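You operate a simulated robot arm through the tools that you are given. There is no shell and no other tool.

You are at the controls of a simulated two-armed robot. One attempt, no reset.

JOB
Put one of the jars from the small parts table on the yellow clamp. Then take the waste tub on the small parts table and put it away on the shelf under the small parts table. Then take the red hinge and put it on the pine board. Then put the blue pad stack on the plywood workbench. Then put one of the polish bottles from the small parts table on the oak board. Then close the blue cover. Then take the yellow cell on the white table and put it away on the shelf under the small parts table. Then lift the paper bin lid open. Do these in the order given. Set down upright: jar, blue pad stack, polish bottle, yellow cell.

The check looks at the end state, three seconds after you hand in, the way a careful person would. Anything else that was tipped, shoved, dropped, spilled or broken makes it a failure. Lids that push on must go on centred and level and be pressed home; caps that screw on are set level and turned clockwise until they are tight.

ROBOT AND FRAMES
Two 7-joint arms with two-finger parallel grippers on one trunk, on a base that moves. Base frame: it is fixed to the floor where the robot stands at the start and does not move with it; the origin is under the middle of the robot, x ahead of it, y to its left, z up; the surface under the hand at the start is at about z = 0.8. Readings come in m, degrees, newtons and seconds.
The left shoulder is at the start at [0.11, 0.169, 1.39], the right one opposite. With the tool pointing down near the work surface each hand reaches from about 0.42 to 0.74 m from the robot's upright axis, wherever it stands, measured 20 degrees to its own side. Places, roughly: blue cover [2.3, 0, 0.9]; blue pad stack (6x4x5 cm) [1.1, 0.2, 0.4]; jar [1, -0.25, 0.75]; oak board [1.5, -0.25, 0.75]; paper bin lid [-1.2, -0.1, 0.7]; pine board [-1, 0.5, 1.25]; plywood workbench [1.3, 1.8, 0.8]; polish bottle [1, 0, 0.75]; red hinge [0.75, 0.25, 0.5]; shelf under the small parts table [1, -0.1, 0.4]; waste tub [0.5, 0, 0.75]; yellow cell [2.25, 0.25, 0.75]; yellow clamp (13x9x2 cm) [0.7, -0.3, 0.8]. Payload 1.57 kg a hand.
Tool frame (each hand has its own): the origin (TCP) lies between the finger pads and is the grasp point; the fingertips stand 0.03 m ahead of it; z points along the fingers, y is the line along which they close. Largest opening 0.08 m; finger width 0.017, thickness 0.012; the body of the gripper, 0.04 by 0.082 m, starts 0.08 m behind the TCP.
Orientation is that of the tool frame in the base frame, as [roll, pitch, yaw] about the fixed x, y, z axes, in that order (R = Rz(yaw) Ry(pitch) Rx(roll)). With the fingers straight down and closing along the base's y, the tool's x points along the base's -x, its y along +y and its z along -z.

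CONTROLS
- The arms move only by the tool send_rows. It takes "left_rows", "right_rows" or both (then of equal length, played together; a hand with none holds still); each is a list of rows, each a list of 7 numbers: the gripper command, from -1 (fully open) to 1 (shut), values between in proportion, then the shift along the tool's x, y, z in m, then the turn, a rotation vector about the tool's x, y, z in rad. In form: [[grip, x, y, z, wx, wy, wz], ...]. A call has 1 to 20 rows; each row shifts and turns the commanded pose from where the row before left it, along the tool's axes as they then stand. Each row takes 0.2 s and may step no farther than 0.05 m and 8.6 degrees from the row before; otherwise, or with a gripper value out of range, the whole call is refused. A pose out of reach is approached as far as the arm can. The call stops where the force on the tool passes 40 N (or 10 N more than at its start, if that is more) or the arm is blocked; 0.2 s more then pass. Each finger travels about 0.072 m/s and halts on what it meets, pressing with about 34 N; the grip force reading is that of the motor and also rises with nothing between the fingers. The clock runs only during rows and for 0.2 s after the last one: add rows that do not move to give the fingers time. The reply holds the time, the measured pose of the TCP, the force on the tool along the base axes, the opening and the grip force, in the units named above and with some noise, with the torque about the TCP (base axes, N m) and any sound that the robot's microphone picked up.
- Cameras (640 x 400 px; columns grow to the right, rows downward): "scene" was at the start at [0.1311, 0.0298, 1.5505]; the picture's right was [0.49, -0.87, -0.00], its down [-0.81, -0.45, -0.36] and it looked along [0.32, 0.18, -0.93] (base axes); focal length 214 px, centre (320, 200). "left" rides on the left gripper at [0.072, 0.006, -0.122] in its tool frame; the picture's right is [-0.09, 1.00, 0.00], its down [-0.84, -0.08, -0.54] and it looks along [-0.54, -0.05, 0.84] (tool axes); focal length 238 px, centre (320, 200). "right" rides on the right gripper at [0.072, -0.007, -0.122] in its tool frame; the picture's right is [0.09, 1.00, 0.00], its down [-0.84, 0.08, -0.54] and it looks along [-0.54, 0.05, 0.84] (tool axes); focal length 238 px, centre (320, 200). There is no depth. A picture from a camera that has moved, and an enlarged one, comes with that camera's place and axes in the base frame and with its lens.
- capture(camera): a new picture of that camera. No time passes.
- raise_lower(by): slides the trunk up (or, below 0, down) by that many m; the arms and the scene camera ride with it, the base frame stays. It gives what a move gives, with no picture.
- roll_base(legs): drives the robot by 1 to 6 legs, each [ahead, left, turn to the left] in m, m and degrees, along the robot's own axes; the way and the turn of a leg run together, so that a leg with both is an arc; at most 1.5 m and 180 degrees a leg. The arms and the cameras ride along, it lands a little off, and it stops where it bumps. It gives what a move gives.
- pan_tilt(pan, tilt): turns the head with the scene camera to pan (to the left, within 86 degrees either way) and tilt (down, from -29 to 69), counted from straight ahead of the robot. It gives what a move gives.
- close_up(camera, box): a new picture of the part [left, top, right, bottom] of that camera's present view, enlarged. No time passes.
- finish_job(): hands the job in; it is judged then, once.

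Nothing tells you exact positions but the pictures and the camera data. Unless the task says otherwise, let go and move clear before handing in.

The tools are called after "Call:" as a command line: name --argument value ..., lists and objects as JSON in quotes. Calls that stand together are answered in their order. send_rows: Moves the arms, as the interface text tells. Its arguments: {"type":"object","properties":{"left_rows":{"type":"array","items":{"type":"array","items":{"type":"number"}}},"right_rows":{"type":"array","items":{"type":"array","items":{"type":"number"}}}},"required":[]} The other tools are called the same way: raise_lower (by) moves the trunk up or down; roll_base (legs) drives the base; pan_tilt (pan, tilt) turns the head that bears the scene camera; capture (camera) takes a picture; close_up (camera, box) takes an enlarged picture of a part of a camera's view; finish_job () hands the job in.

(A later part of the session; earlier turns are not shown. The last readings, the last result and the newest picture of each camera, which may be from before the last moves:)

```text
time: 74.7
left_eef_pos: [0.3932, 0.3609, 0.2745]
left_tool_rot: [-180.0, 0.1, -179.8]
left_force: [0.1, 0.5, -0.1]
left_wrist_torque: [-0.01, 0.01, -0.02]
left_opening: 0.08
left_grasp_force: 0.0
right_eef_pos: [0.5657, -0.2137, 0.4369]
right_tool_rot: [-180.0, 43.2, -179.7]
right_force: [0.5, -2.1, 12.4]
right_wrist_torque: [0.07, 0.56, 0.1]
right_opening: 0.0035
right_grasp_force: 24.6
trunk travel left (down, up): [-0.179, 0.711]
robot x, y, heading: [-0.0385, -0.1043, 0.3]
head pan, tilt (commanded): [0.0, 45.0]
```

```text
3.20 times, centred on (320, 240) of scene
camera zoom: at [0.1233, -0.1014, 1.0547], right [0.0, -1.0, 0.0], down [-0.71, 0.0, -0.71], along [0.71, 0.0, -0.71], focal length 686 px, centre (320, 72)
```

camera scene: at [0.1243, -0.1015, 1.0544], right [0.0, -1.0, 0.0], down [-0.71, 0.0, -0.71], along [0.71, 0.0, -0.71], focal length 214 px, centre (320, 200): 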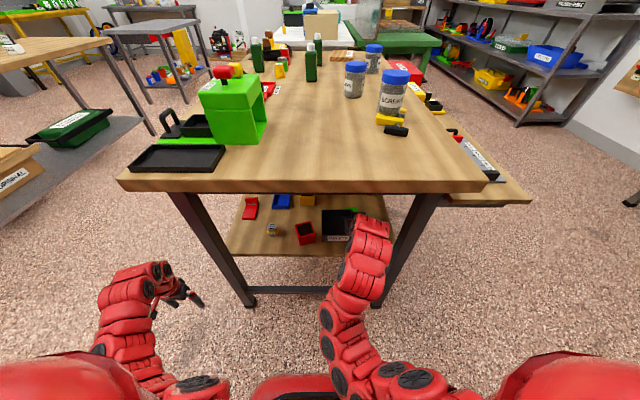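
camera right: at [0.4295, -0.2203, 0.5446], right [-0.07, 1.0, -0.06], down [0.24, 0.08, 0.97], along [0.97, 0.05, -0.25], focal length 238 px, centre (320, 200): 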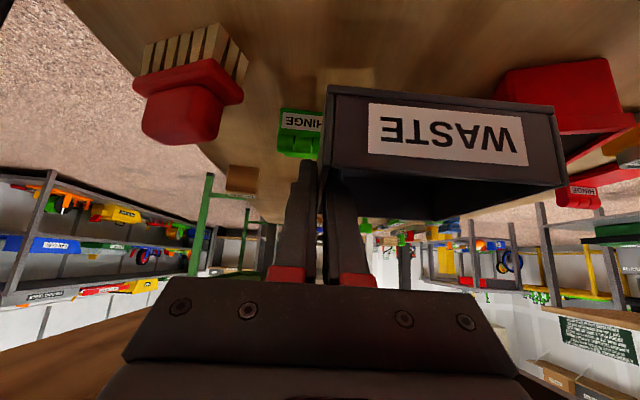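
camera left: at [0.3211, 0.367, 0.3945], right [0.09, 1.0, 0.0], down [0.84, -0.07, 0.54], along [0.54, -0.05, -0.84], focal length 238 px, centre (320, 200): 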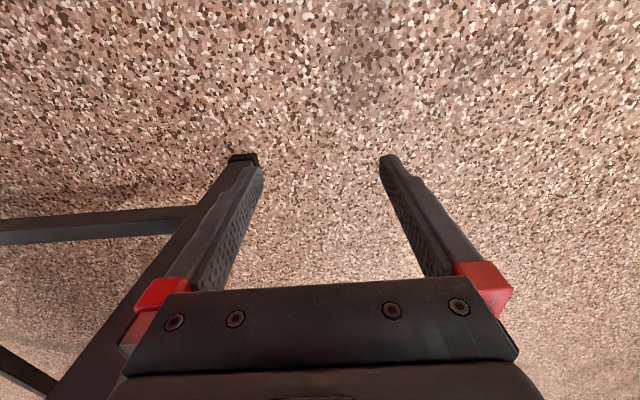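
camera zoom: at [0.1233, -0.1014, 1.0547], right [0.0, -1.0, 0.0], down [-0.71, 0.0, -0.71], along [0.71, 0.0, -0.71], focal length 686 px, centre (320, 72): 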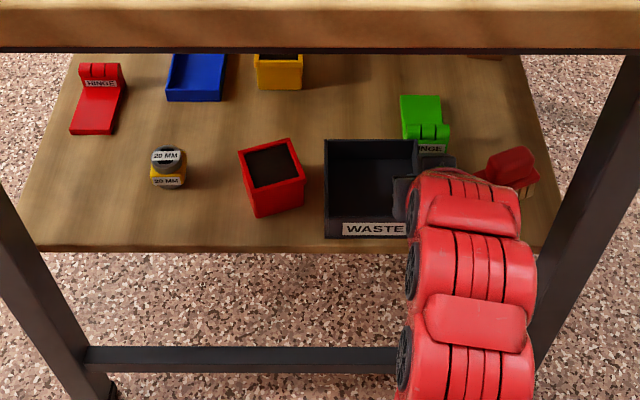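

Contact made (12 N), tub sits inside the shelf edge. I'll relieve the push, open only partially so as not to touch the brush, and withdraw along the tool axis.

Call:
send_rows --right_rows '[[1, -0.0007, 0, -0.0007, 0, 0, 0], [0.2, 0, 0, 0, 0, 0, 0], [0.2, 0, 0, 0, 0, 0, 0], [0.2, -0.01, 0, -0.0107, 0, 0, 0], [0.2, -0.015, 0, -0.016, 0, 0, 0], [0.2, -0.015, 0, -0.016, 0, 0, 0], [0.2, -0.01, 0, -0.02, 0, 0, 0], [0.2, 0, 0, 0, 0, 0, 0]]'

Call:
close_up --camera "scene" --box '[220, 180, 420, 300]'

Call:
capture --camera "right"

```text
time: 76.5
left_eef_pos: [0.3941, 0.3595, 0.2728]
left_tool_rot: [-179.9, 0.0, -179.7]
left_force: [0.4, -0.6, -0.6]
left_wrist_torque: [0.02, 0.0, 0.02]
left_opening: 0.0804
left_grasp_force: 0.1
right_eef_pos: [0.5575, -0.2146, 0.5187]
right_tool_rot: [-179.9, 42.9, -179.7]
right_force: [-0.6, -1.1, 0.9]
right_wrist_torque: [0.01, 0.01, -0.01]
right_opening: 0.0321
right_grasp_force: 0.1
trunk travel left (down, up): [-0.179, 0.711]
robot x, y, heading: [-0.0389, -0.1041, 0.4]
head pan, tilt (commanded): [0.0, 45.0]
```

```text
3.20 times, centred on (320, 240) of scene
camera zoom: at [0.1241, -0.1013, 1.0543], right [0.0, -1.0, 0.0], down [-0.71, 0.0, -0.71], along [0.71, 0.0, -0.71], focal length 686 px, centre (320, 72)
```

zoom: 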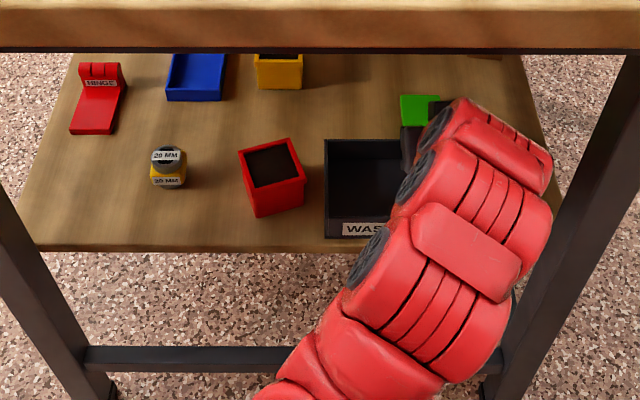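

```text
taken
camera right: at [0.4238, -0.2207, 0.5613], right [-0.07, 1.0, -0.06], down [0.24, 0.08, 0.97], along [0.97, 0.05, -0.25], focal length 238 px, centre (320, 200)
```

right: 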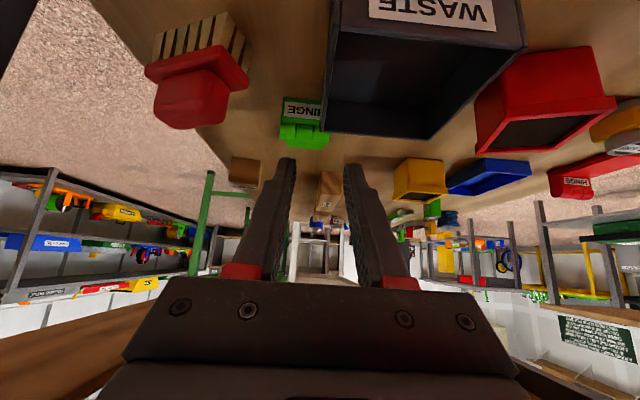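

The tub sits level on the shelf and the neighbours are untouched. Now I back out, then head around to the table's left side for the red hinge.

Call:
roll_base --legs '[[-0.27, 0, 0]]'

Call:
send_rows --left_rows '[[-1, 0, -0.03, 0, 0, 0, 0], [-1, 0, -0.03, 0, 0, 0, 0], [-1, 0, -0.03, 0, 0, 0, 0], [-1, 0, -0.03, 0, 0, 0, 0], [-1, 0, -0.03, 0, 0, 0, 0], [-1, 0, 0, 0, 0, 0, 0]]'

Call:
close_up --camera "scene" --box '[220, 130, 420, 250]'

Call:
pan_tilt --pan 70 --tilt 30

Call:
capture --camera "scene"

```text
time: 78.4
left_eef_pos: [0.1282, 0.3584, 0.2742]
left_tool_rot: [180.0, 0.0, -180.0]
left_force: [0.1, -0.1, 0.7]
left_wrist_torque: [-0.01, -0.02, -0.01]
left_opening: 0.08
left_grasp_force: 0.2
right_eef_pos: [0.2919, -0.2152, 0.5184]
right_tool_rot: [-180.0, 42.9, -180.0]
right_force: [0.5, -0.5, -0.1]
right_wrist_torque: [-0.01, -0.02, 0.01]
right_opening: 0.0319
right_grasp_force: 0.0
trunk travel left (down, up): [-0.179, 0.711]
robot x, y, heading: [-0.305, -0.1062, 0.3]
head pan, tilt (commanded): [0.0, 45.0]
```

```text
time: 79.8
left_eef_pos: [0.1269, 0.2078, 0.2718]
left_tool_rot: [179.9, -0.1, -179.9]
left_force: [0.2, -0.5, 0.0]
left_wrist_torque: [0.0, 0.01, -0.03]
left_opening: 0.08
left_grasp_force: 0.0
right_eef_pos: [0.2926, -0.2174, 0.5179]
right_tool_rot: [-180.0, 43.0, -179.9]
right_force: [-0.1, -0.9, -0.5]
right_wrist_torque: [-0.01, 0.01, -0.02]
right_opening: 0.0319
right_grasp_force: 0.1
trunk travel left (down, up): [-0.179, 0.711]
robot x, y, heading: [-0.3034, -0.1059, 0.2]
head pan, tilt (commanded): [0.0, 45.0]
```

```text
3.20 times, centred on (320, 190) of scene
camera zoom: at [-0.1427, -0.1024, 1.0543], right [0.0, -1.0, 0.0], down [-0.71, 0.0, -0.71], along [0.71, 0.0, -0.71], focal length 686 px, centre (320, 232)
```

zoom: 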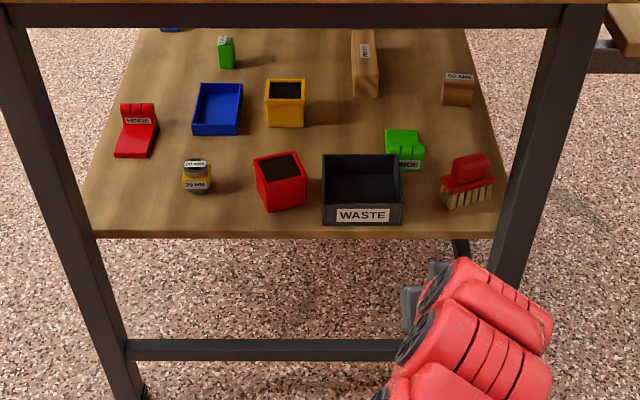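

```text
time: 81.2
left_eef_pos: [0.127, 0.2088, 0.2723]
left_tool_rot: [-179.9, 0.0, -179.9]
left_force: [1.0, -0.2, -0.5]
left_wrist_torque: [0.04, -0.04, 0.0]
left_opening: 0.0801
left_grasp_force: 0.0
right_eef_pos: [0.2922, -0.216, 0.5181]
right_tool_rot: [180.0, 42.8, -179.9]
right_force: [-1.0, -0.3, 0.1]
right_wrist_torque: [0.01, 0.0, 0.02]
right_opening: 0.0322
right_grasp_force: 0.0
trunk travel left (down, up): [-0.179, 0.711]
robot x, y, heading: [-0.3042, -0.1047, -0.0]
head pan, tilt (commanded): [70.0, 30.0]
```

```text
taken
camera scene: at [-0.1932, -0.0175, 1.077], right [0.94, -0.34, 0.0], down [-0.17, -0.47, -0.87], along [0.3, 0.81, -0.5], focal length 214 px, centre (320, 200)
```

scene: 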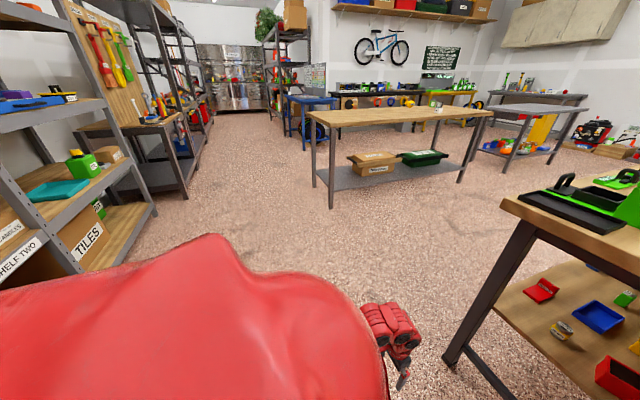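

The route to the left aisle is clear (bench edge at y≈1.5). I'll drive left, then forward along the aisle.

Call:
roll_base --legs '[[0, 1.0, 0], [1.05, 0, 0]]'

Call:
roll_base --legs '[[0, 0, -90]]'

Call:
pan_tilt --pan 0 --tilt 30

Call:
capture --camera "scene"

```text
time: 91.5
left_eef_pos: [1.167, 1.2578, 0.2721]
left_tool_rot: [-180.0, 0.0, -178.5]
left_force: [0.0, 0.5, -0.2]
left_wrist_torque: [-0.01, -0.02, 0.03]
left_opening: 0.08
left_grasp_force: 0.0
right_eef_pos: [1.3415, 0.8379, 0.5189]
right_tool_rot: [180.0, 43.0, -178.5]
right_force: [-0.2, -0.3, 1.2]
right_wrist_torque: [0.01, -0.02, 0.0]
right_opening: 0.0322
right_grasp_force: 0.0
trunk travel left (down, up): [-0.179, 0.711]
robot x, y, heading: [0.74, 0.9337, 1.4]
head pan, tilt (commanded): [70.0, 30.0]
```

```text
time: 95.7
left_eef_pos: [1.0701, 0.5118, 0.2721]
left_tool_rot: [-180.0, 0.0, 92.1]
left_force: [-0.1, 0.0, 0.6]
left_wrist_torque: [0.02, 0.02, -0.01]
left_opening: 0.0799
left_grasp_force: 0.1
right_eef_pos: [0.6515, 0.3307, 0.5181]
right_tool_rot: [-180.0, 42.9, 92.1]
right_force: [0.1, 0.8, 0.4]
right_wrist_torque: [0.01, 0.02, 0.01]
right_opening: 0.0321
right_grasp_force: 0.0
trunk travel left (down, up): [-0.179, 0.711]
robot x, y, heading: [0.7431, 0.9357, -87.7]
head pan, tilt (commanded): [70.0, 30.0]
```

```text
time: 97.1
left_eef_pos: [1.0715, 0.5108, 0.272]
left_tool_rot: [-179.9, 0.0, 92.1]
left_force: [-0.3, 0.4, 0.5]
left_wrist_torque: [0.0, -0.01, 0.01]
left_opening: 0.0801
left_grasp_force: 0.1
right_eef_pos: [0.6512, 0.3309, 0.5177]
right_tool_rot: [180.0, 42.9, 92.2]
right_force: [0.4, -0.5, 0.6]
right_wrist_torque: [0.03, -0.02, 0.02]
right_opening: 0.032
right_grasp_force: 0.2
trunk travel left (down, up): [-0.179, 0.711]
robot x, y, heading: [0.7415, 0.933, -87.7]
head pan, tilt (commanded): [0.0, 30.0]
```

```text
taken
camera scene: at [0.7498, 0.7651, 1.077], right [-1.0, -0.04, 0.0], down [-0.02, 0.5, -0.87], along [0.03, -0.87, -0.5], focal length 214 px, centre (320, 200)
```

scene: 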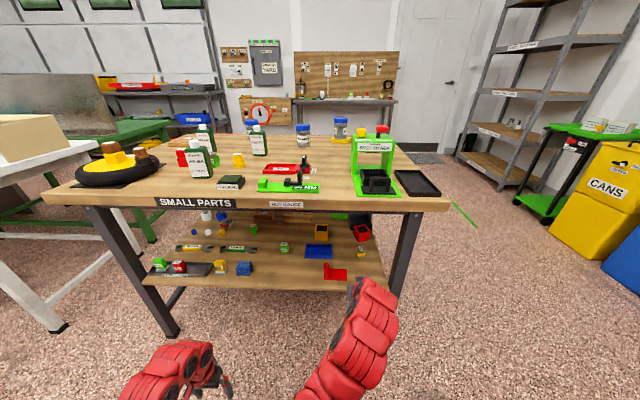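

Very good view: the shelf's left side shows the red hinge near right and the blue pad stack further left. Zooming in.

Call:
close_up --camera "scene" --box '[120, 200, 400, 320]'

Call:
close_up --camera "scene" --box '[290, 205, 390, 295]'

Call:
close_up --camera "scene" --box '[50, 100, 250, 215]'

Call:
close_up --camera "scene" --box '[440, 0, 640, 300]'

```text
2.29 times, centred on (260, 260) of scene
camera zoom: at [0.7498, 0.7651, 1.077], right [-1.0, -0.04, 0.0], down [-0.02, 0.5, -0.87], along [0.03, -0.87, -0.5], focal length 490 px, centre (457, 63)
```

zoom: 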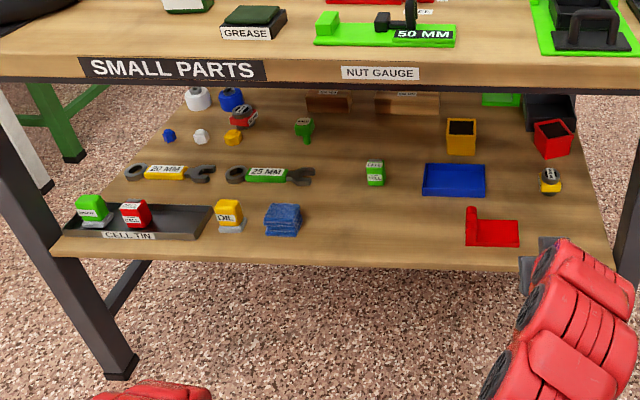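

```text
4.44 times, centred on (340, 250) of scene
camera zoom: at [0.7498, 0.7651, 1.077], right [-1.0, -0.04, 0.0], down [-0.02, 0.5, -0.87], along [0.03, -0.87, -0.5], focal length 953 px, centre (231, -22)
```

zoom: 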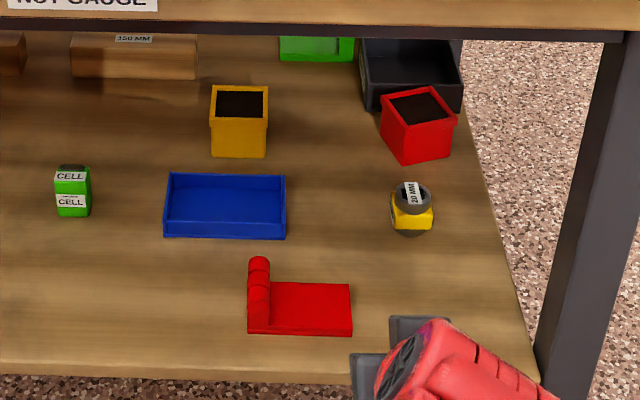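

```text
3.20 times, centred on (150, 158) of scene
camera zoom: at [0.7498, 0.7651, 1.077], right [-1.0, -0.04, 0.0], down [-0.02, 0.5, -0.87], along [0.03, -0.87, -0.5], focal length 686 px, centre (864, 336)
```

zoom: 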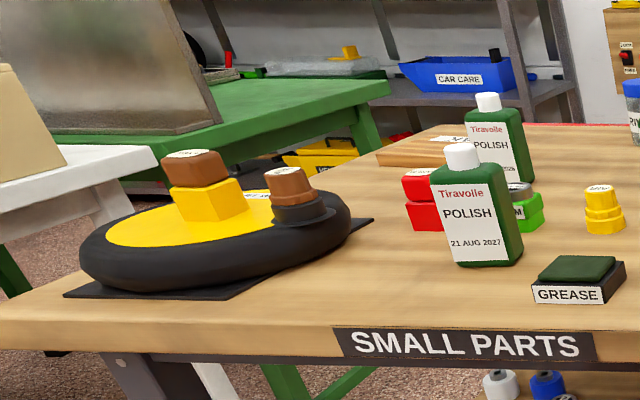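

```text
1.33 times, centred on (540, 150) of scene
camera zoom: at [0.7498, 0.7651, 1.077], right [-1.0, -0.04, 0.0], down [-0.02, 0.5, -0.87], along [0.03, -0.87, -0.5], focal length 286 px, centre (27, 267)
```

zoom: 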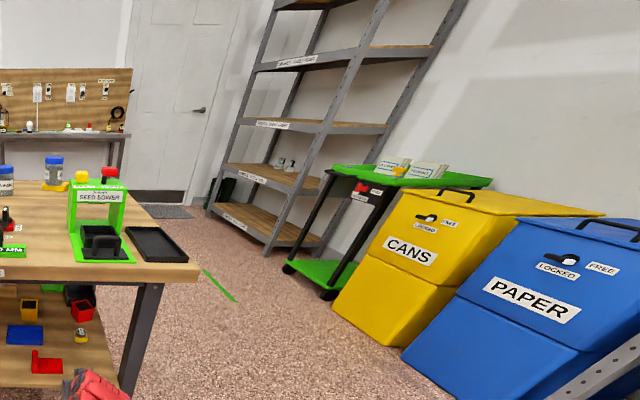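

The hinge's upright leaf is at x≈0.748, y 0.15–0.205, top z≈0.443; I can pinch it with the same forward-tilted grip. I'll move the base so the right hand hovers over it.

Call:
roll_base --legs '[[0.15, 0.12, -2.3]]'

Call:
capture --camera "right"

Call:
pan_tilt --pan 0 --tilt 40

Call:
capture --camera "scene"

Call:
close_up --camera "scene" --box '[270, 220, 410, 310]'

```text
time: 98.7
left_eef_pos: [1.1788, 0.352, 0.271]
left_tool_rot: [-179.9, -0.1, 89.9]
left_force: [-0.4, 1.1, 0.4]
left_wrist_torque: [0.0, -0.01, -0.03]
left_opening: 0.0798
left_grasp_force: 0.0
right_eef_pos: [0.7545, 0.1866, 0.5172]
right_tool_rot: [-180.0, 42.9, 89.9]
right_force: [0.6, 0.2, -0.7]
right_wrist_torque: [0.01, 0.03, 0.03]
right_opening: 0.0322
right_grasp_force: 0.1
trunk travel left (down, up): [-0.179, 0.711]
robot x, y, heading: [0.8644, 0.7878, -90.0]
head pan, tilt (commanded): [0.0, 30.0]
```

```text
taken
camera right: at [0.7481, 0.3232, 0.5611], right [1.0, 0.07, -0.06], down [0.08, -0.24, 0.97], along [0.05, -0.97, -0.25], focal length 238 px, centre (320, 200)
```

right: 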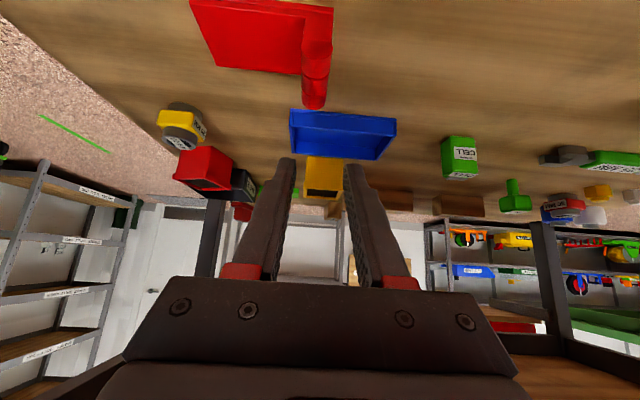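

```text
time: 99.4
left_eef_pos: [1.1802, 0.3517, 0.2719]
left_tool_rot: [-179.9, 0.0, 90.0]
left_force: [0.3, 0.3, -0.2]
left_wrist_torque: [-0.01, 0.0, 0.01]
left_opening: 0.0799
left_grasp_force: 0.1
right_eef_pos: [0.7544, 0.1865, 0.5178]
right_tool_rot: [180.0, 43.0, 90.0]
right_force: [-0.2, -0.6, -0.7]
right_wrist_torque: [-0.01, 0.01, 0.03]
right_opening: 0.0318
right_grasp_force: 0.1
trunk travel left (down, up): [-0.179, 0.711]
robot x, y, heading: [0.8641, 0.7817, -89.8]
head pan, tilt (commanded): [0.0, 40.0]
```

```text
taken
camera scene: at [0.8679, 0.6227, 1.0617], right [-1.0, 0.0, 0.0], down [0.0, 0.64, -0.77], along [0.0, -0.77, -0.64], focal length 214 px, centre (320, 200)
```

scene: 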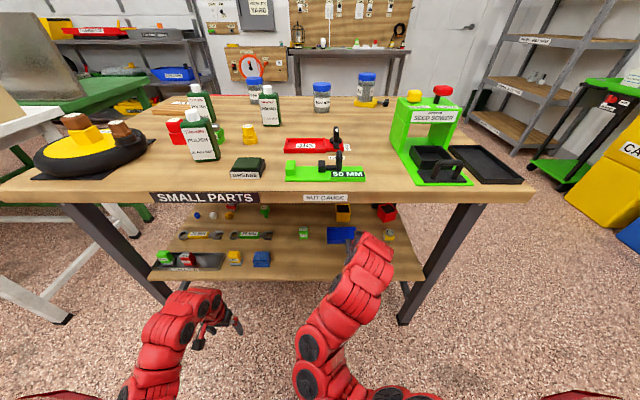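

```text
4.44 times, centred on (340, 265) of scene
camera zoom: at [0.8679, 0.6227, 1.0617], right [-1.0, 0.0, 0.0], down [0.0, 0.64, -0.77], along [0.0, -0.77, -0.64], focal length 953 px, centre (231, -89)
```

zoom: 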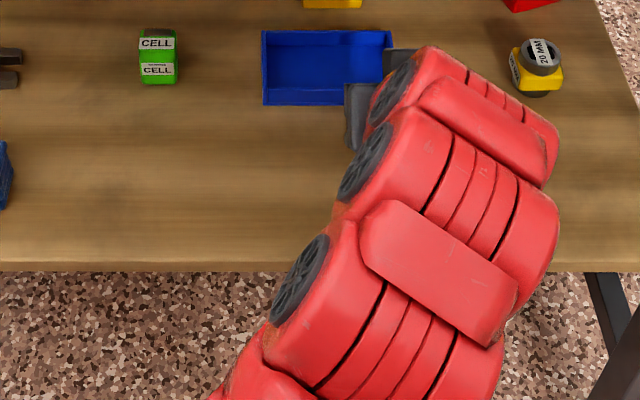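

The leaf centre is at x≈0.747. I'll open wider, shift 7 mm, and descend to straddle the leaf with tips just above the hinge plate.

Call:
send_rows --right_rows '[[-0.5, 0, -0.0075, 0, 0, 0, 0], [-0.5, 0.012, 0, 0.0152, 0, 0, 0], [-0.5, 0.012, 0, 0.0152, 0, 0, 0], [-0.5, 0.012, 0, 0.0152, 0, 0, 0], [-0.5, 0, 0, 0, 0, 0, 0]]'

Call:
capture --camera "right"

```text
time: 100.6
left_eef_pos: [1.1783, 0.3524, 0.2721]
left_tool_rot: [-179.9, 0.0, 90.0]
left_force: [-0.4, -0.9, 0.2]
left_wrist_torque: [-0.02, 0.0, 0.01]
left_opening: 0.08
left_grasp_force: 0.0
right_eef_pos: [0.7474, 0.1832, 0.4601]
right_tool_rot: [-180.0, 42.9, 90.0]
right_force: [0.3, 0.3, 0.4]
right_wrist_torque: [0.01, -0.01, 0.0]
right_opening: 0.0599
right_grasp_force: 0.1
trunk travel left (down, up): [-0.179, 0.711]
robot x, y, heading: [0.8639, 0.7858, -90.2]
head pan, tilt (commanded): [0.0, 40.0]
```

```text
taken
camera right: at [0.7409, 0.3191, 0.5035], right [1.0, 0.07, -0.06], down [0.08, -0.24, 0.97], along [0.05, -0.97, -0.25], focal length 238 px, centre (320, 200)
```

right: 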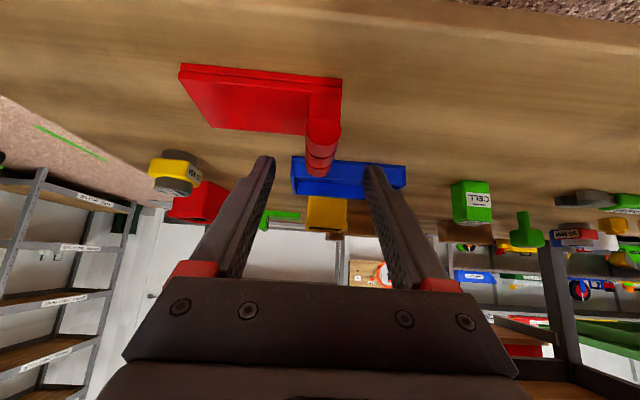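

Leaf is centred between the fingertips. Final descent and close.

Call:
send_rows --right_rows '[[-0.5, 0.0055, 0, 0.008, 0, 0, 0], [-0.5, 0.0053, 0, 0.0079, 0, 0, 0], [-0.5, 0, 0, 0, 0, 0, 0], [1, 0, 0, 0, 0, 0, 0], [1, 0, 0, 0, 0, 0, 0], [1, 0, 0, 0, 0, 0, 0], [1, 0, 0, 0, 0, 0, 0]]'

Call:
capture --camera "right"

```text
time: 102.2
left_eef_pos: [1.1793, 0.3516, 0.272]
left_tool_rot: [-179.9, 0.0, 90.0]
left_force: [0.1, 0.9, 0.1]
left_wrist_torque: [-0.03, 0.01, 0.01]
left_opening: 0.0801
left_grasp_force: 0.1
right_eef_pos: [0.7473, 0.1798, 0.441]
right_tool_rot: [-179.9, 42.9, 90.0]
right_force: [-0.3, -1.5, 0.9]
right_wrist_torque: [-0.07, 0.0, 0.03]
right_opening: 0.0174
right_grasp_force: 33.0
trunk travel left (down, up): [-0.179, 0.711]
robot x, y, heading: [0.8654, 0.7831, -89.8]
head pan, tilt (commanded): [0.0, 40.0]
```

```text
taken
camera right: at [0.7409, 0.3161, 0.4842], right [1.0, 0.07, -0.06], down [0.08, -0.24, 0.97], along [0.05, -0.97, -0.25], focal length 238 px, centre (320, 200)
```

right: 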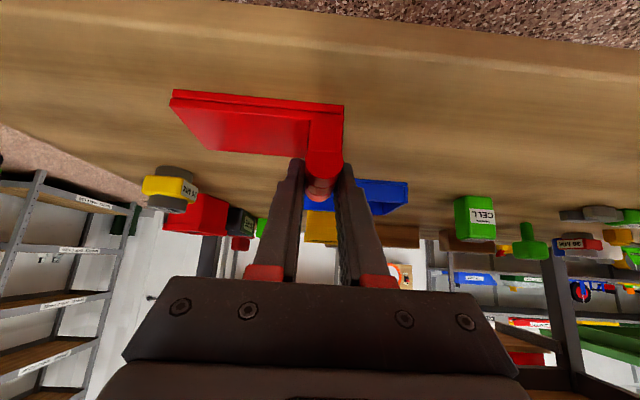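

Gripped (17 mm). Lifting and checking the hold.

Call:
send_rows --right_rows '[[1, -0.0068, 0, -0.0073, 0, 0, 0], [1, -0.0136, 0, -0.0146, 0, 0, 0], [1, -0.0136, 0, -0.0146, 0, 0, 0], [1, -0.01, 0, -0.0108, 0, 0, 0], [1, 0, 0, 0, 0, 0, 0]]'

Call:
capture --camera "right"

```text
time: 103.4
left_eef_pos: [1.1789, 0.3519, 0.2715]
left_tool_rot: [-180.0, 0.0, 90.0]
left_force: [0.2, -0.4, -0.9]
left_wrist_torque: [-0.01, 0.02, -0.01]
left_opening: 0.0802
left_grasp_force: 0.1
right_eef_pos: [0.7473, 0.1805, 0.5082]
right_tool_rot: [180.0, 43.0, 89.9]
right_force: [0.2, 0.3, -3.0]
right_wrist_torque: [0.0, -0.08, 0.02]
right_opening: 0.0175
right_grasp_force: 32.3
trunk travel left (down, up): [-0.179, 0.711]
robot x, y, heading: [0.8652, 0.7847, -90.2]
head pan, tilt (commanded): [0.0, 40.0]
```

```text
taken
camera right: at [0.7416, 0.3161, 0.5495], right [1.0, 0.07, -0.06], down [0.08, -0.24, 0.97], along [0.05, -0.97, -0.25], focal length 238 px, centre (320, 200)
```

right: 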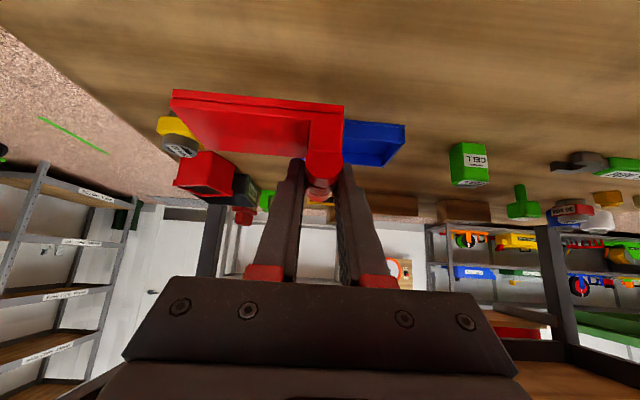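

The hinge is held securely. I'll back out from under the table and head to the open floor behind to look for the pine board.

Call:
roll_base --legs '[[-0.22, 0, 0]]'

Call:
roll_base --legs '[[0, -1.1, 0]]'

Call:
pan_tilt --pan -80 --tilt 10

Call:
capture --camera "scene"

```text
time: 105.1
left_eef_pos: [1.1782, 0.5743, 0.272]
left_tool_rot: [-179.9, 0.1, 89.8]
left_force: [0.1, -0.7, 0.0]
left_wrist_torque: [-0.01, 0.0, -0.01]
left_opening: 0.0799
left_grasp_force: 0.0
right_eef_pos: [0.7468, 0.4042, 0.5061]
right_tool_rot: [-180.0, 42.9, 89.9]
right_force: [-0.4, -0.4, -4.0]
right_wrist_torque: [0.01, -0.04, -0.02]
right_opening: 0.0177
right_grasp_force: 32.2
trunk travel left (down, up): [-0.179, 0.711]
robot x, y, heading: [0.8683, 1.0075, -90.1]
head pan, tilt (commanded): [0.0, 40.0]
```

```text
time: 110.9
left_eef_pos: [0.052, 0.5728, 0.272]
left_tool_rot: [-180.0, 0.1, 90.5]
left_force: [-0.1, 0.4, 0.3]
left_wrist_torque: [0.0, 0.0, -0.01]
left_opening: 0.0802
left_grasp_force: 0.0
right_eef_pos: [-0.3778, 0.399, 0.5071]
right_tool_rot: [-180.0, 43.0, 90.5]
right_force: [0.5, 0.6, -3.5]
right_wrist_torque: [-0.01, -0.04, 0.01]
right_opening: 0.0177
right_grasp_force: 32.5
trunk travel left (down, up): [-0.179, 0.711]
robot x, y, heading: [-0.2637, 1.0035, -89.7]
head pan, tilt (commanded): [0.0, 40.0]
```

```text
time: 112.4
left_eef_pos: [0.0525, 0.5752, 0.2718]
left_tool_rot: [-180.0, 0.0, 90.6]
left_force: [-0.4, 0.5, 0.1]
left_wrist_torque: [0.03, -0.01, -0.01]
left_opening: 0.0797
left_grasp_force: 0.0
right_eef_pos: [-0.3772, 0.3993, 0.5068]
right_tool_rot: [-179.9, 43.0, 90.5]
right_force: [-0.5, -0.3, -2.9]
right_wrist_torque: [0.02, -0.05, -0.01]
right_opening: 0.0179
right_grasp_force: 32.5
trunk travel left (down, up): [-0.179, 0.711]
robot x, y, heading: [-0.2673, 1.0074, -89.5]
head pan, tilt (commanded): [-80.0, 10.0]
```

```text
taken
camera scene: at [-0.3535, 0.9102, 1.1093], right [-0.18, 0.98, 0.0], down [0.17, 0.03, -0.98], along [-0.97, -0.18, -0.17], focal length 214 px, centre (320, 200)
```

scene: 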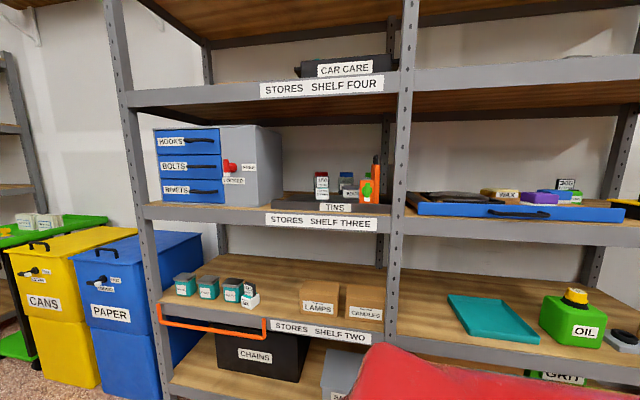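

This is the STORES rack. The pine board probably lies on SHELF FOUR (z≈1.3), above my current eye level, so I'll raise the trunk to look.

Call:
raise_lower --by 0.4

Call:
raise_lower --by 0.3

Call:
capture --camera "scene"

Call:
pan_tilt --pan -80 --tilt 30

Call:
capture --camera "scene"

```text
time: 116.2
left_eef_pos: [0.0513, 0.5735, 0.6725]
left_tool_rot: [-180.0, 0.0, 90.4]
left_force: [0.1, 0.1, -0.6]
left_wrist_torque: [0.04, -0.04, -0.02]
left_opening: 0.0798
left_grasp_force: 0.0
right_eef_pos: [-0.378, 0.399, 0.9065]
right_tool_rot: [180.0, 42.8, 90.5]
right_force: [0.5, 0.3, -3.2]
right_wrist_torque: [-0.01, -0.07, 0.02]
right_opening: 0.0176
right_grasp_force: 32.7
trunk travel left (down, up): [-0.579, 0.311]
robot x, y, heading: [-0.2698, 1.0051, -89.5]
head pan, tilt (commanded): [-80.0, 10.0]
```

```text
time: 119.2
left_eef_pos: [0.0532, 0.5733, 0.9724]
left_tool_rot: [180.0, 0.0, 90.6]
left_force: [0.0, -0.2, -0.4]
left_wrist_torque: [-0.03, 0.0, 0.02]
left_opening: 0.0801
left_grasp_force: 0.1
right_eef_pos: [-0.3775, 0.3983, 1.2065]
right_tool_rot: [-179.9, 42.7, 90.5]
right_force: [0.5, -0.1, -2.9]
right_wrist_torque: [-0.01, -0.02, -0.01]
right_opening: 0.0177
right_grasp_force: 32.8
trunk travel left (down, up): [-0.879, 0.011]
robot x, y, heading: [-0.2638, 1.0064, -89.4]
head pan, tilt (commanded): [-80.0, 10.0]
```

```text
taken
camera scene: at [-0.3535, 0.9099, 1.8092], right [-0.18, 0.98, 0.0], down [0.17, 0.03, -0.98], along [-0.97, -0.18, -0.17], focal length 214 px, centre (320, 200)
```

scene: 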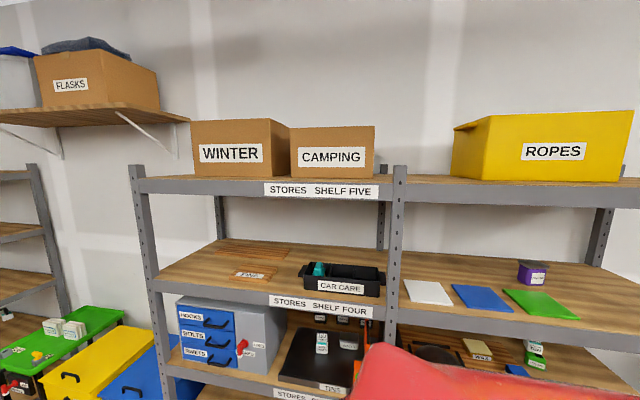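

```text
time: 120.0
left_eef_pos: [0.0515, 0.5727, 0.9721]
left_tool_rot: [-179.9, 0.0, 90.5]
left_force: [-0.1, -0.4, -0.6]
left_wrist_torque: [0.01, 0.01, 0.01]
left_opening: 0.0802
left_grasp_force: 0.1
right_eef_pos: [-0.3778, 0.3985, 1.2069]
right_tool_rot: [180.0, 42.9, 90.5]
right_force: [-0.2, 0.2, -2.8]
right_wrist_torque: [0.01, -0.02, 0.03]
right_opening: 0.0179
right_grasp_force: 33.1
trunk travel left (down, up): [-0.879, 0.011]
robot x, y, heading: [-0.2617, 1.007, -89.6]
head pan, tilt (commanded): [-80.0, 30.0]
```

```text
taken
camera scene: at [-0.3511, 0.9105, 1.777], right [-0.18, 0.98, 0.0], down [0.49, 0.09, -0.87], along [-0.85, -0.16, -0.5], focal length 214 px, centre (320, 200)
```

scene: 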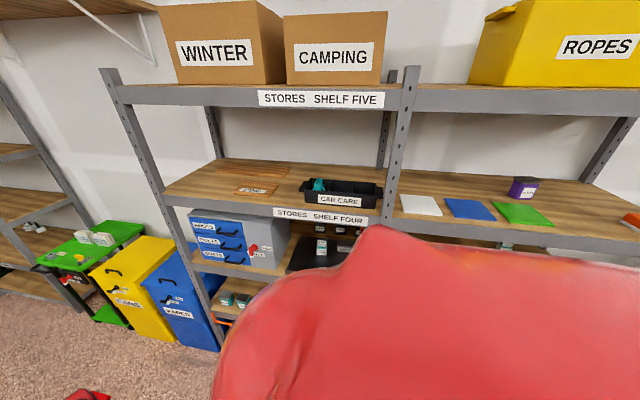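

Call:
close_up --camera "scene" --box '[160, 140, 410, 240]'

Call:
close_up --camera "scene" --box '[20, 210, 260, 360]'

```text
2.56 times, centred on (285, 190) of scene
camera zoom: at [-0.3511, 0.9105, 1.777], right [-0.18, 0.98, 0.0], down [0.49, 0.09, -0.87], along [-0.85, -0.16, -0.5], focal length 549 px, centre (410, 226)
```

zoom: 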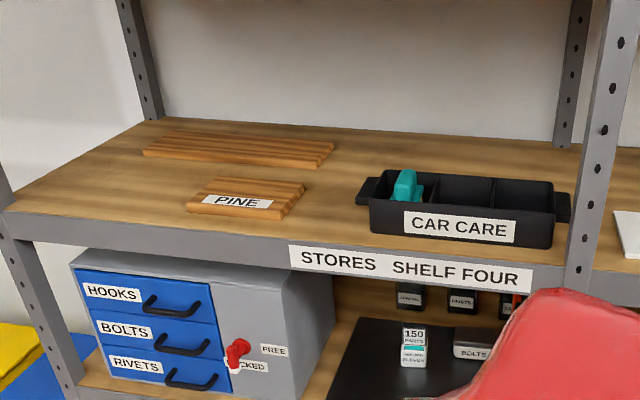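

```text
2.67 times, centred on (140, 285) of scene
camera zoom: at [-0.3511, 0.9105, 1.777], right [-0.18, 0.98, 0.0], down [0.49, 0.09, -0.87], along [-0.85, -0.16, -0.5], focal length 572 px, centre (800, -27)
```

zoom: 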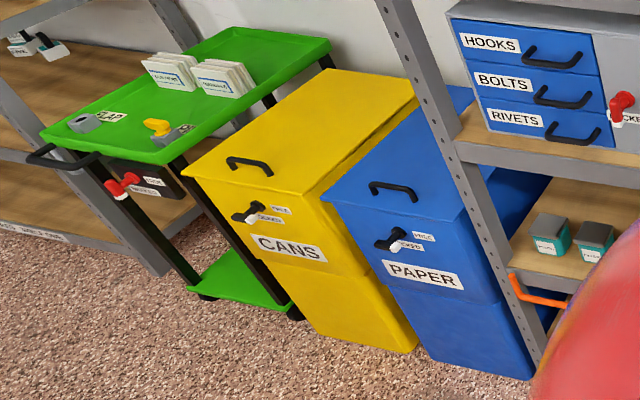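

Found the PINE board on SHELF FOUR at about (−1.075, 0.51), top near z≈1.38. First I'll test raising the right arm to that height in free space.

Call:
send_rows --right_rows '[[1, -0.0213, 0, -0.0228, 0, 0, 0], [1, -0.0213, 0, -0.0228, 0, 0, 0], [1, -0.0213, 0, -0.0228, 0, 0, 0], [1, -0.0213, 0, -0.0228, 0, 0, 0], [1, -0.0213, 0, -0.0228, 0, 0, 0], [1, -0.0213, 0, -0.0228, 0, 0, 0], [1, -0.0213, 0, -0.0228, 0, 0, 0], [1, -0.0213, 0, -0.0228, 0, 0, 0], [1, 0, 0, 0, 0, 0, 0]]'

Call:
pan_tilt --pan 0 --tilt 30

Call:
capture --camera "scene"

```text
time: 122.0
left_eef_pos: [0.0516, 0.5725, 0.9725]
left_tool_rot: [180.0, 0.0, 90.5]
left_force: [0.1, 0.6, -0.7]
left_wrist_torque: [0.0, -0.01, 0.04]
left_opening: 0.0798
left_grasp_force: 0.0
right_eef_pos: [-0.3743, 0.4063, 1.408]
right_tool_rot: [-179.8, 43.2, 90.5]
right_force: [-0.2, 0.4, -3.2]
right_wrist_torque: [0.0, -0.07, 0.01]
right_opening: 0.0177
right_grasp_force: 32.8
right hand out of reach, approached as far as the arm can: row 7, 8
trunk travel left (down, up): [-0.879, 0.011]
robot x, y, heading: [-0.267, 1.005, -89.4]
head pan, tilt (commanded): [-80.0, 30.0]
```

```text
time: 123.6
left_eef_pos: [0.0518, 0.5739, 0.9708]
left_tool_rot: [180.0, 0.0, 90.5]
left_force: [0.1, 0.2, 0.7]
left_wrist_torque: [0.0, -0.01, 0.02]
left_opening: 0.0799
left_grasp_force: 0.1
right_eef_pos: [-0.3737, 0.4071, 1.4074]
right_tool_rot: [-179.8, 43.2, 90.4]
right_force: [-0.8, -1.3, -2.1]
right_wrist_torque: [0.0, -0.03, -0.03]
right_opening: 0.0174
right_grasp_force: 32.7
trunk travel left (down, up): [-0.879, 0.011]
robot x, y, heading: [-0.2639, 1.0087, -89.6]
head pan, tilt (commanded): [0.0, 30.0]
```

```text
taken
camera scene: at [-0.2614, 0.8365, 1.7769], right [-1.0, -0.01, 0.0], down [0.0, 0.5, -0.87], along [0.01, -0.87, -0.5], focal length 214 px, centre (320, 200)
```

scene: 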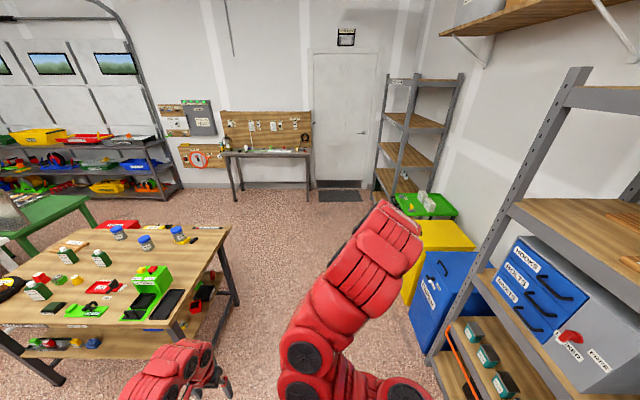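

It stopped at z=1.408. I'll try extending the hand forward while rising, to see if more height is available there.

Call:
send_rows --right_rows '[[1, -0.0232, 0, 0.0045, 0, 0, 0], [1, -0.0232, 0, 0.0045, 0, 0, 0], [1, -0.0232, 0, 0.0045, 0, 0, 0], [1, -0.0232, 0, 0.0045, 0, 0, 0], [1, 0, 0, 0, 0, 0, 0]]'

```text
time: 124.8
left_eef_pos: [0.0529, 0.5738, 0.9714]
left_tool_rot: [-180.0, 0.1, 90.5]
left_force: [-0.3, 0.3, 0.1]
left_wrist_torque: [-0.02, -0.04, 0.0]
left_opening: 0.0799
left_grasp_force: 0.0
right_eef_pos: [-0.3735, 0.4073, 1.4084]
right_tool_rot: [-179.9, 43.2, 90.4]
right_force: [0.3, 0.2, -2.9]
right_wrist_torque: [0.03, -0.08, 0.0]
right_opening: 0.0179
right_grasp_force: 32.5
right hand out of reach, approached as far as the arm can: row 1, 2, 3, 4
trunk travel left (down, up): [-0.879, 0.011]
robot x, y, heading: [-0.2632, 1.0051, -89.8]
head pan, tilt (commanded): [0.0, 30.0]
```

Call:
send_rows --right_rows '[[1, 0, -0.03, 0, 0, 0, 0], [1, 0, -0.03, 0, 0, 0, 0], [1, 0, -0.03, 0, 0, 0, 0], [1, -0.0136, 0, -0.0146, 0, 0, 0], [1, -0.0136, 0, -0.0146, 0, 0, 0], [1, 0, 0, 0, 0, 0, 0]]'

```text
time: 126.2
left_eef_pos: [0.0514, 0.5743, 0.972]
left_tool_rot: [-179.9, 0.0, 90.5]
left_force: [-0.3, -0.8, 0.1]
left_wrist_torque: [0.01, 0.0, 0.01]
left_opening: 0.0801
left_grasp_force: 0.1
right_eef_pos: [-0.435, 0.4286, 1.3916]
right_tool_rot: [-179.7, 43.2, 90.6]
right_force: [-0.3, -0.2, -2.9]
right_wrist_torque: [-0.04, -0.05, 0.01]
right_opening: 0.0177
right_grasp_force: 32.2
right hand out of reach, approached as far as the arm can: row 1, 2, 3, 4, 5
trunk travel left (down, up): [-0.879, 0.011]
robot x, y, heading: [-0.263, 1.0098, -89.4]
head pan, tilt (commanded): [0.0, 30.0]
```

The limit looks wrist-related; a more forward-tilted tool should allow more height. Testing 12° more tilt with a rise, in free air.

Call:
send_rows --right_rows '[[1, 0, 0, 0, 0, -0.105, 0], [1, 0, 0, 0, 0, -0.105, 0], [1, -0.0165, 0, -0.0115, 0, 0, 0], [1, -0.0165, 0, -0.0115, 0, 0, 0], [1, -0.0165, 0, -0.0115, 0, 0, 0], [1, 0, 0, 0, 0, 0, 0]]'

```text
time: 127.6
left_eef_pos: [0.052, 0.5732, 0.9725]
left_tool_rot: [-180.0, 0.0, 90.6]
left_force: [-0.1, -0.4, 0.2]
left_wrist_torque: [0.0, 0.02, -0.01]
left_opening: 0.0802
left_grasp_force: 0.1
right_eef_pos: [-0.4265, 0.4241, 1.4405]
right_tool_rot: [-179.6, 49.0, 90.6]
right_force: [-0.4, -1.2, -3.2]
right_wrist_torque: [0.0, -0.07, -0.02]
right_opening: 0.0177
right_grasp_force: 32.7
right hand out of reach, approached as far as the arm can: row 1, 2, 5
trunk travel left (down, up): [-0.879, 0.011]
robot x, y, heading: [-0.265, 1.0037, -89.6]
head pan, tilt (commanded): [0.0, 30.0]
```

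Now z=1.44 with 49° tilt—only 6° off level, which is fine. I'll move to a spot in front of the pine board and turn to face the rack.

Call:
roll_base --legs '[[0.69, 0.06, 0], [0, 0, -90.4]]'

Call:
raise_lower --by 0.01

Call:
pan_tilt --pan 0 --tilt 30

Call:
capture --camera "scene"

Call:
capture --camera "right"

```text
time: 135.2
left_eef_pos: [-0.6294, -0.0034, 0.9715]
left_tool_rot: [-179.9, 0.1, 0.4]
left_force: [-1.1, 0.3, 1.1]
left_wrist_torque: [0.0, -0.02, 0.01]
left_opening: 0.08
left_grasp_force: 0.1
right_eef_pos: [-0.778, 0.476, 1.4411]
right_tool_rot: [-179.6, 49.0, 0.5]
right_force: [0.3, -1.5, -3.3]
right_wrist_torque: [-0.07, 0.0, 0.02]
right_opening: 0.0179
right_grasp_force: 32.6
trunk travel left (down, up): [-0.879, 0.011]
robot x, y, heading: [-0.1962, 0.3133, -179.4]
head pan, tilt (commanded): [0.0, 30.0]
```

```text
time: 135.8
left_eef_pos: [-0.6287, -0.003, 0.9817]
left_tool_rot: [-179.9, 0.0, 0.5]
left_force: [0.3, -0.3, 0.9]
left_wrist_torque: [0.02, 0.03, -0.03]
left_opening: 0.0801
left_grasp_force: 0.1
right_eef_pos: [-0.7773, 0.4765, 1.4505]
right_tool_rot: [-179.6, 49.0, 0.5]
right_force: [-0.3, 0.4, -3.2]
right_wrist_torque: [-0.08, -0.04, 0.0]
right_opening: 0.0177
right_grasp_force: 32.2
trunk travel left (down, up): [-0.889, 0.001]
robot x, y, heading: [-0.1969, 0.3133, -179.5]
head pan, tilt (commanded): [0.0, 30.0]
```

```text
time: 136.4
left_eef_pos: [-0.6293, -0.0027, 0.9815]
left_tool_rot: [180.0, 0.0, 0.3]
left_force: [0.0, 0.1, 0.0]
left_wrist_torque: [-0.01, 0.02, 0.0]
left_opening: 0.0802
left_grasp_force: 0.1
right_eef_pos: [-0.7768, 0.475, 1.4514]
right_tool_rot: [-179.6, 49.0, 0.6]
right_force: [0.2, 0.6, -3.2]
right_wrist_torque: [-0.08, -0.03, 0.03]
right_opening: 0.0178
right_grasp_force: 31.8
trunk travel left (down, up): [-0.889, 0.001]
robot x, y, heading: [-0.1931, 0.3135, -179.6]
head pan, tilt (commanded): [0.0, 30.0]
```

```text
taken
camera scene: at [-0.3666, 0.3147, 1.7869], right [-0.01, 1.0, 0.0], down [0.5, 0.0, -0.87], along [-0.87, -0.01, -0.5], focal length 214 px, centre (320, 200)
```

scene: 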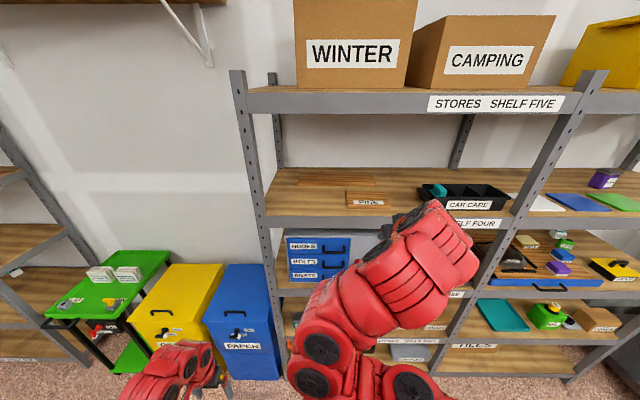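

```text
taken
camera right: at [-0.6381, 0.4834, 1.4786], right [0.06, -1.0, -0.07], down [-0.14, -0.08, 0.99], along [-0.99, -0.05, -0.14], focal length 238 px, centre (320, 200)
```

right: 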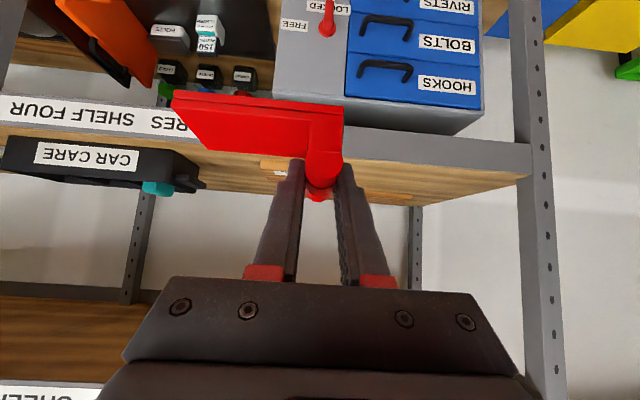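

Facing the rack now. Zoom in on the pine board from both cameras for precise coordinates.

Call:
close_up --camera "scene" --box '[250, 150, 450, 250]'

Call:
close_up --camera "right" --box '[180, 90, 480, 240]'

Call:
capture --camera "left"

```text
3.20 times, centred on (350, 200) of scene
camera zoom: at [-0.3666, 0.3147, 1.7869], right [-0.01, 1.0, 0.0], down [0.5, 0.0, -0.87], along [-0.87, -0.01, -0.5], focal length 686 px, centre (224, 200)
```

zoom: 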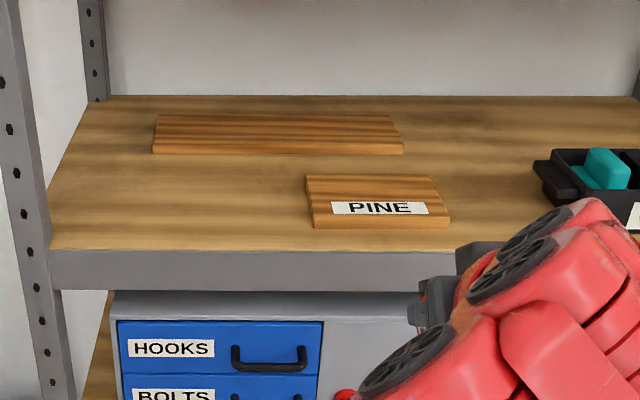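

```text
2.13 times, centred on (330, 165) of right
camera zoom: at [-0.6381, 0.4834, 1.4786], right [0.06, -1.0, -0.07], down [-0.14, -0.08, 0.99], along [-0.99, -0.05, -0.14], focal length 508 px, centre (299, 275)
```

zoom: 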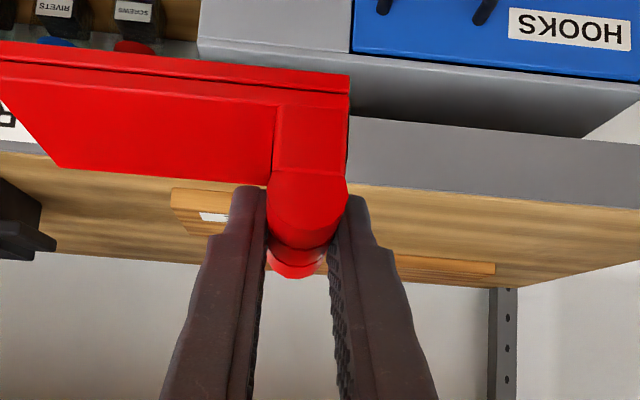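

```text
taken
camera left: at [-0.558, -0.0091, 1.1029], right [-0.08, -1.0, 0.0], down [-0.84, 0.07, 0.54], along [-0.54, 0.05, -0.84], focal length 238 px, centre (320, 200)
```

left: 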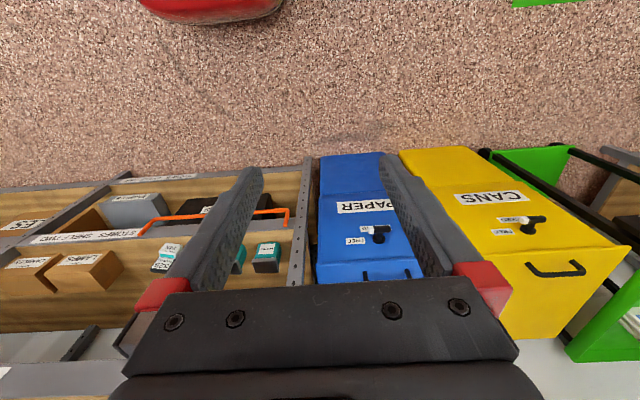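

Refined: pine board spans x −1.057…−1.159, y 0.413…0.577, top z≈1.367. The hinge should be lowered with TCP at about (−1.105, 0.460). Driving in, first part.

Call:
roll_base --legs '[[0.2, 0.008, 0]]'

Call:
capture --camera "right"

Call:
capture --camera "left"

Call:
capture --camera "scene"

```text
time: 138.0
left_eef_pos: [-0.8292, -0.0114, 0.9822]
left_tool_rot: [-180.0, 0.0, 0.3]
left_force: [0.0, 0.1, -0.7]
left_wrist_torque: [-0.03, -0.01, 0.01]
left_opening: 0.0802
left_grasp_force: 0.1
right_eef_pos: [-0.9752, 0.4679, 1.4508]
right_tool_rot: [-179.7, 49.1, 0.3]
right_force: [-0.3, -0.5, -3.1]
right_wrist_torque: [-0.08, -0.04, 0.01]
right_opening: 0.0176
right_grasp_force: 32.6
trunk travel left (down, up): [-0.889, 0.001]
robot x, y, heading: [-0.3962, 0.3039, -179.9]
head pan, tilt (commanded): [0.0, 30.0]
```

```text
taken
camera right: at [-0.8361, 0.4753, 1.4793], right [0.06, -1.0, -0.07], down [-0.14, -0.08, 0.99], along [-0.99, -0.05, -0.14], focal length 238 px, centre (320, 200)
```

right: 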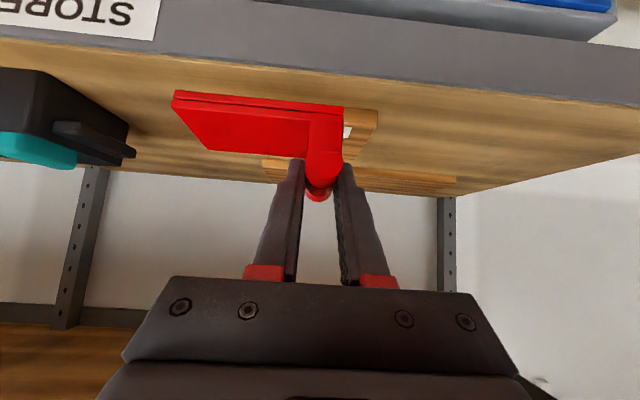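

```text
taken
camera left: at [-0.7577, -0.0174, 1.1035], right [-0.09, -1.0, 0.0], down [-0.84, 0.07, 0.54], along [-0.54, 0.05, -0.84], focal length 238 px, centre (320, 200)
```

left: 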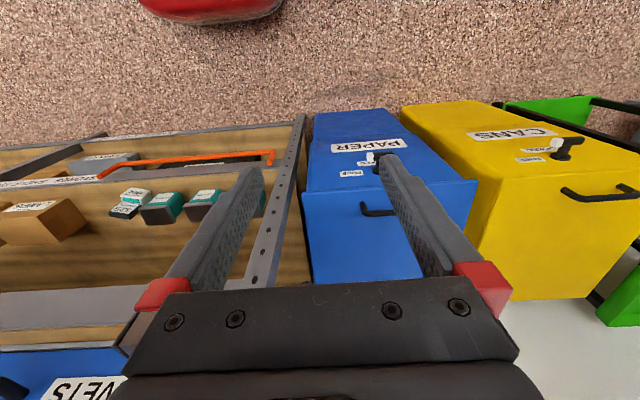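

```text
taken
camera scene: at [-0.5645, 0.306, 1.7872], right [-0.01, 1.0, 0.0], down [0.5, 0.0, -0.87], along [-0.87, 0.0, -0.5], focal length 214 px, centre (320, 200)
```

scene: 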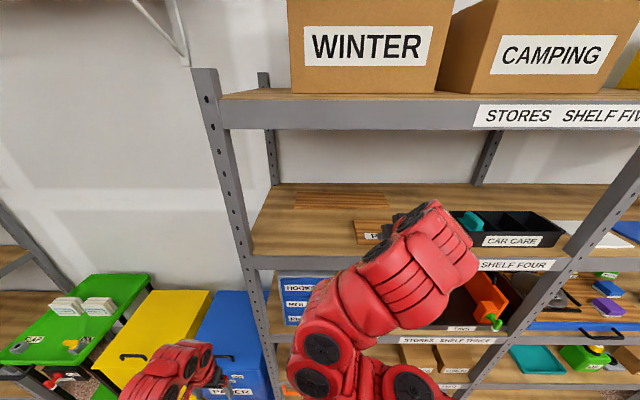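

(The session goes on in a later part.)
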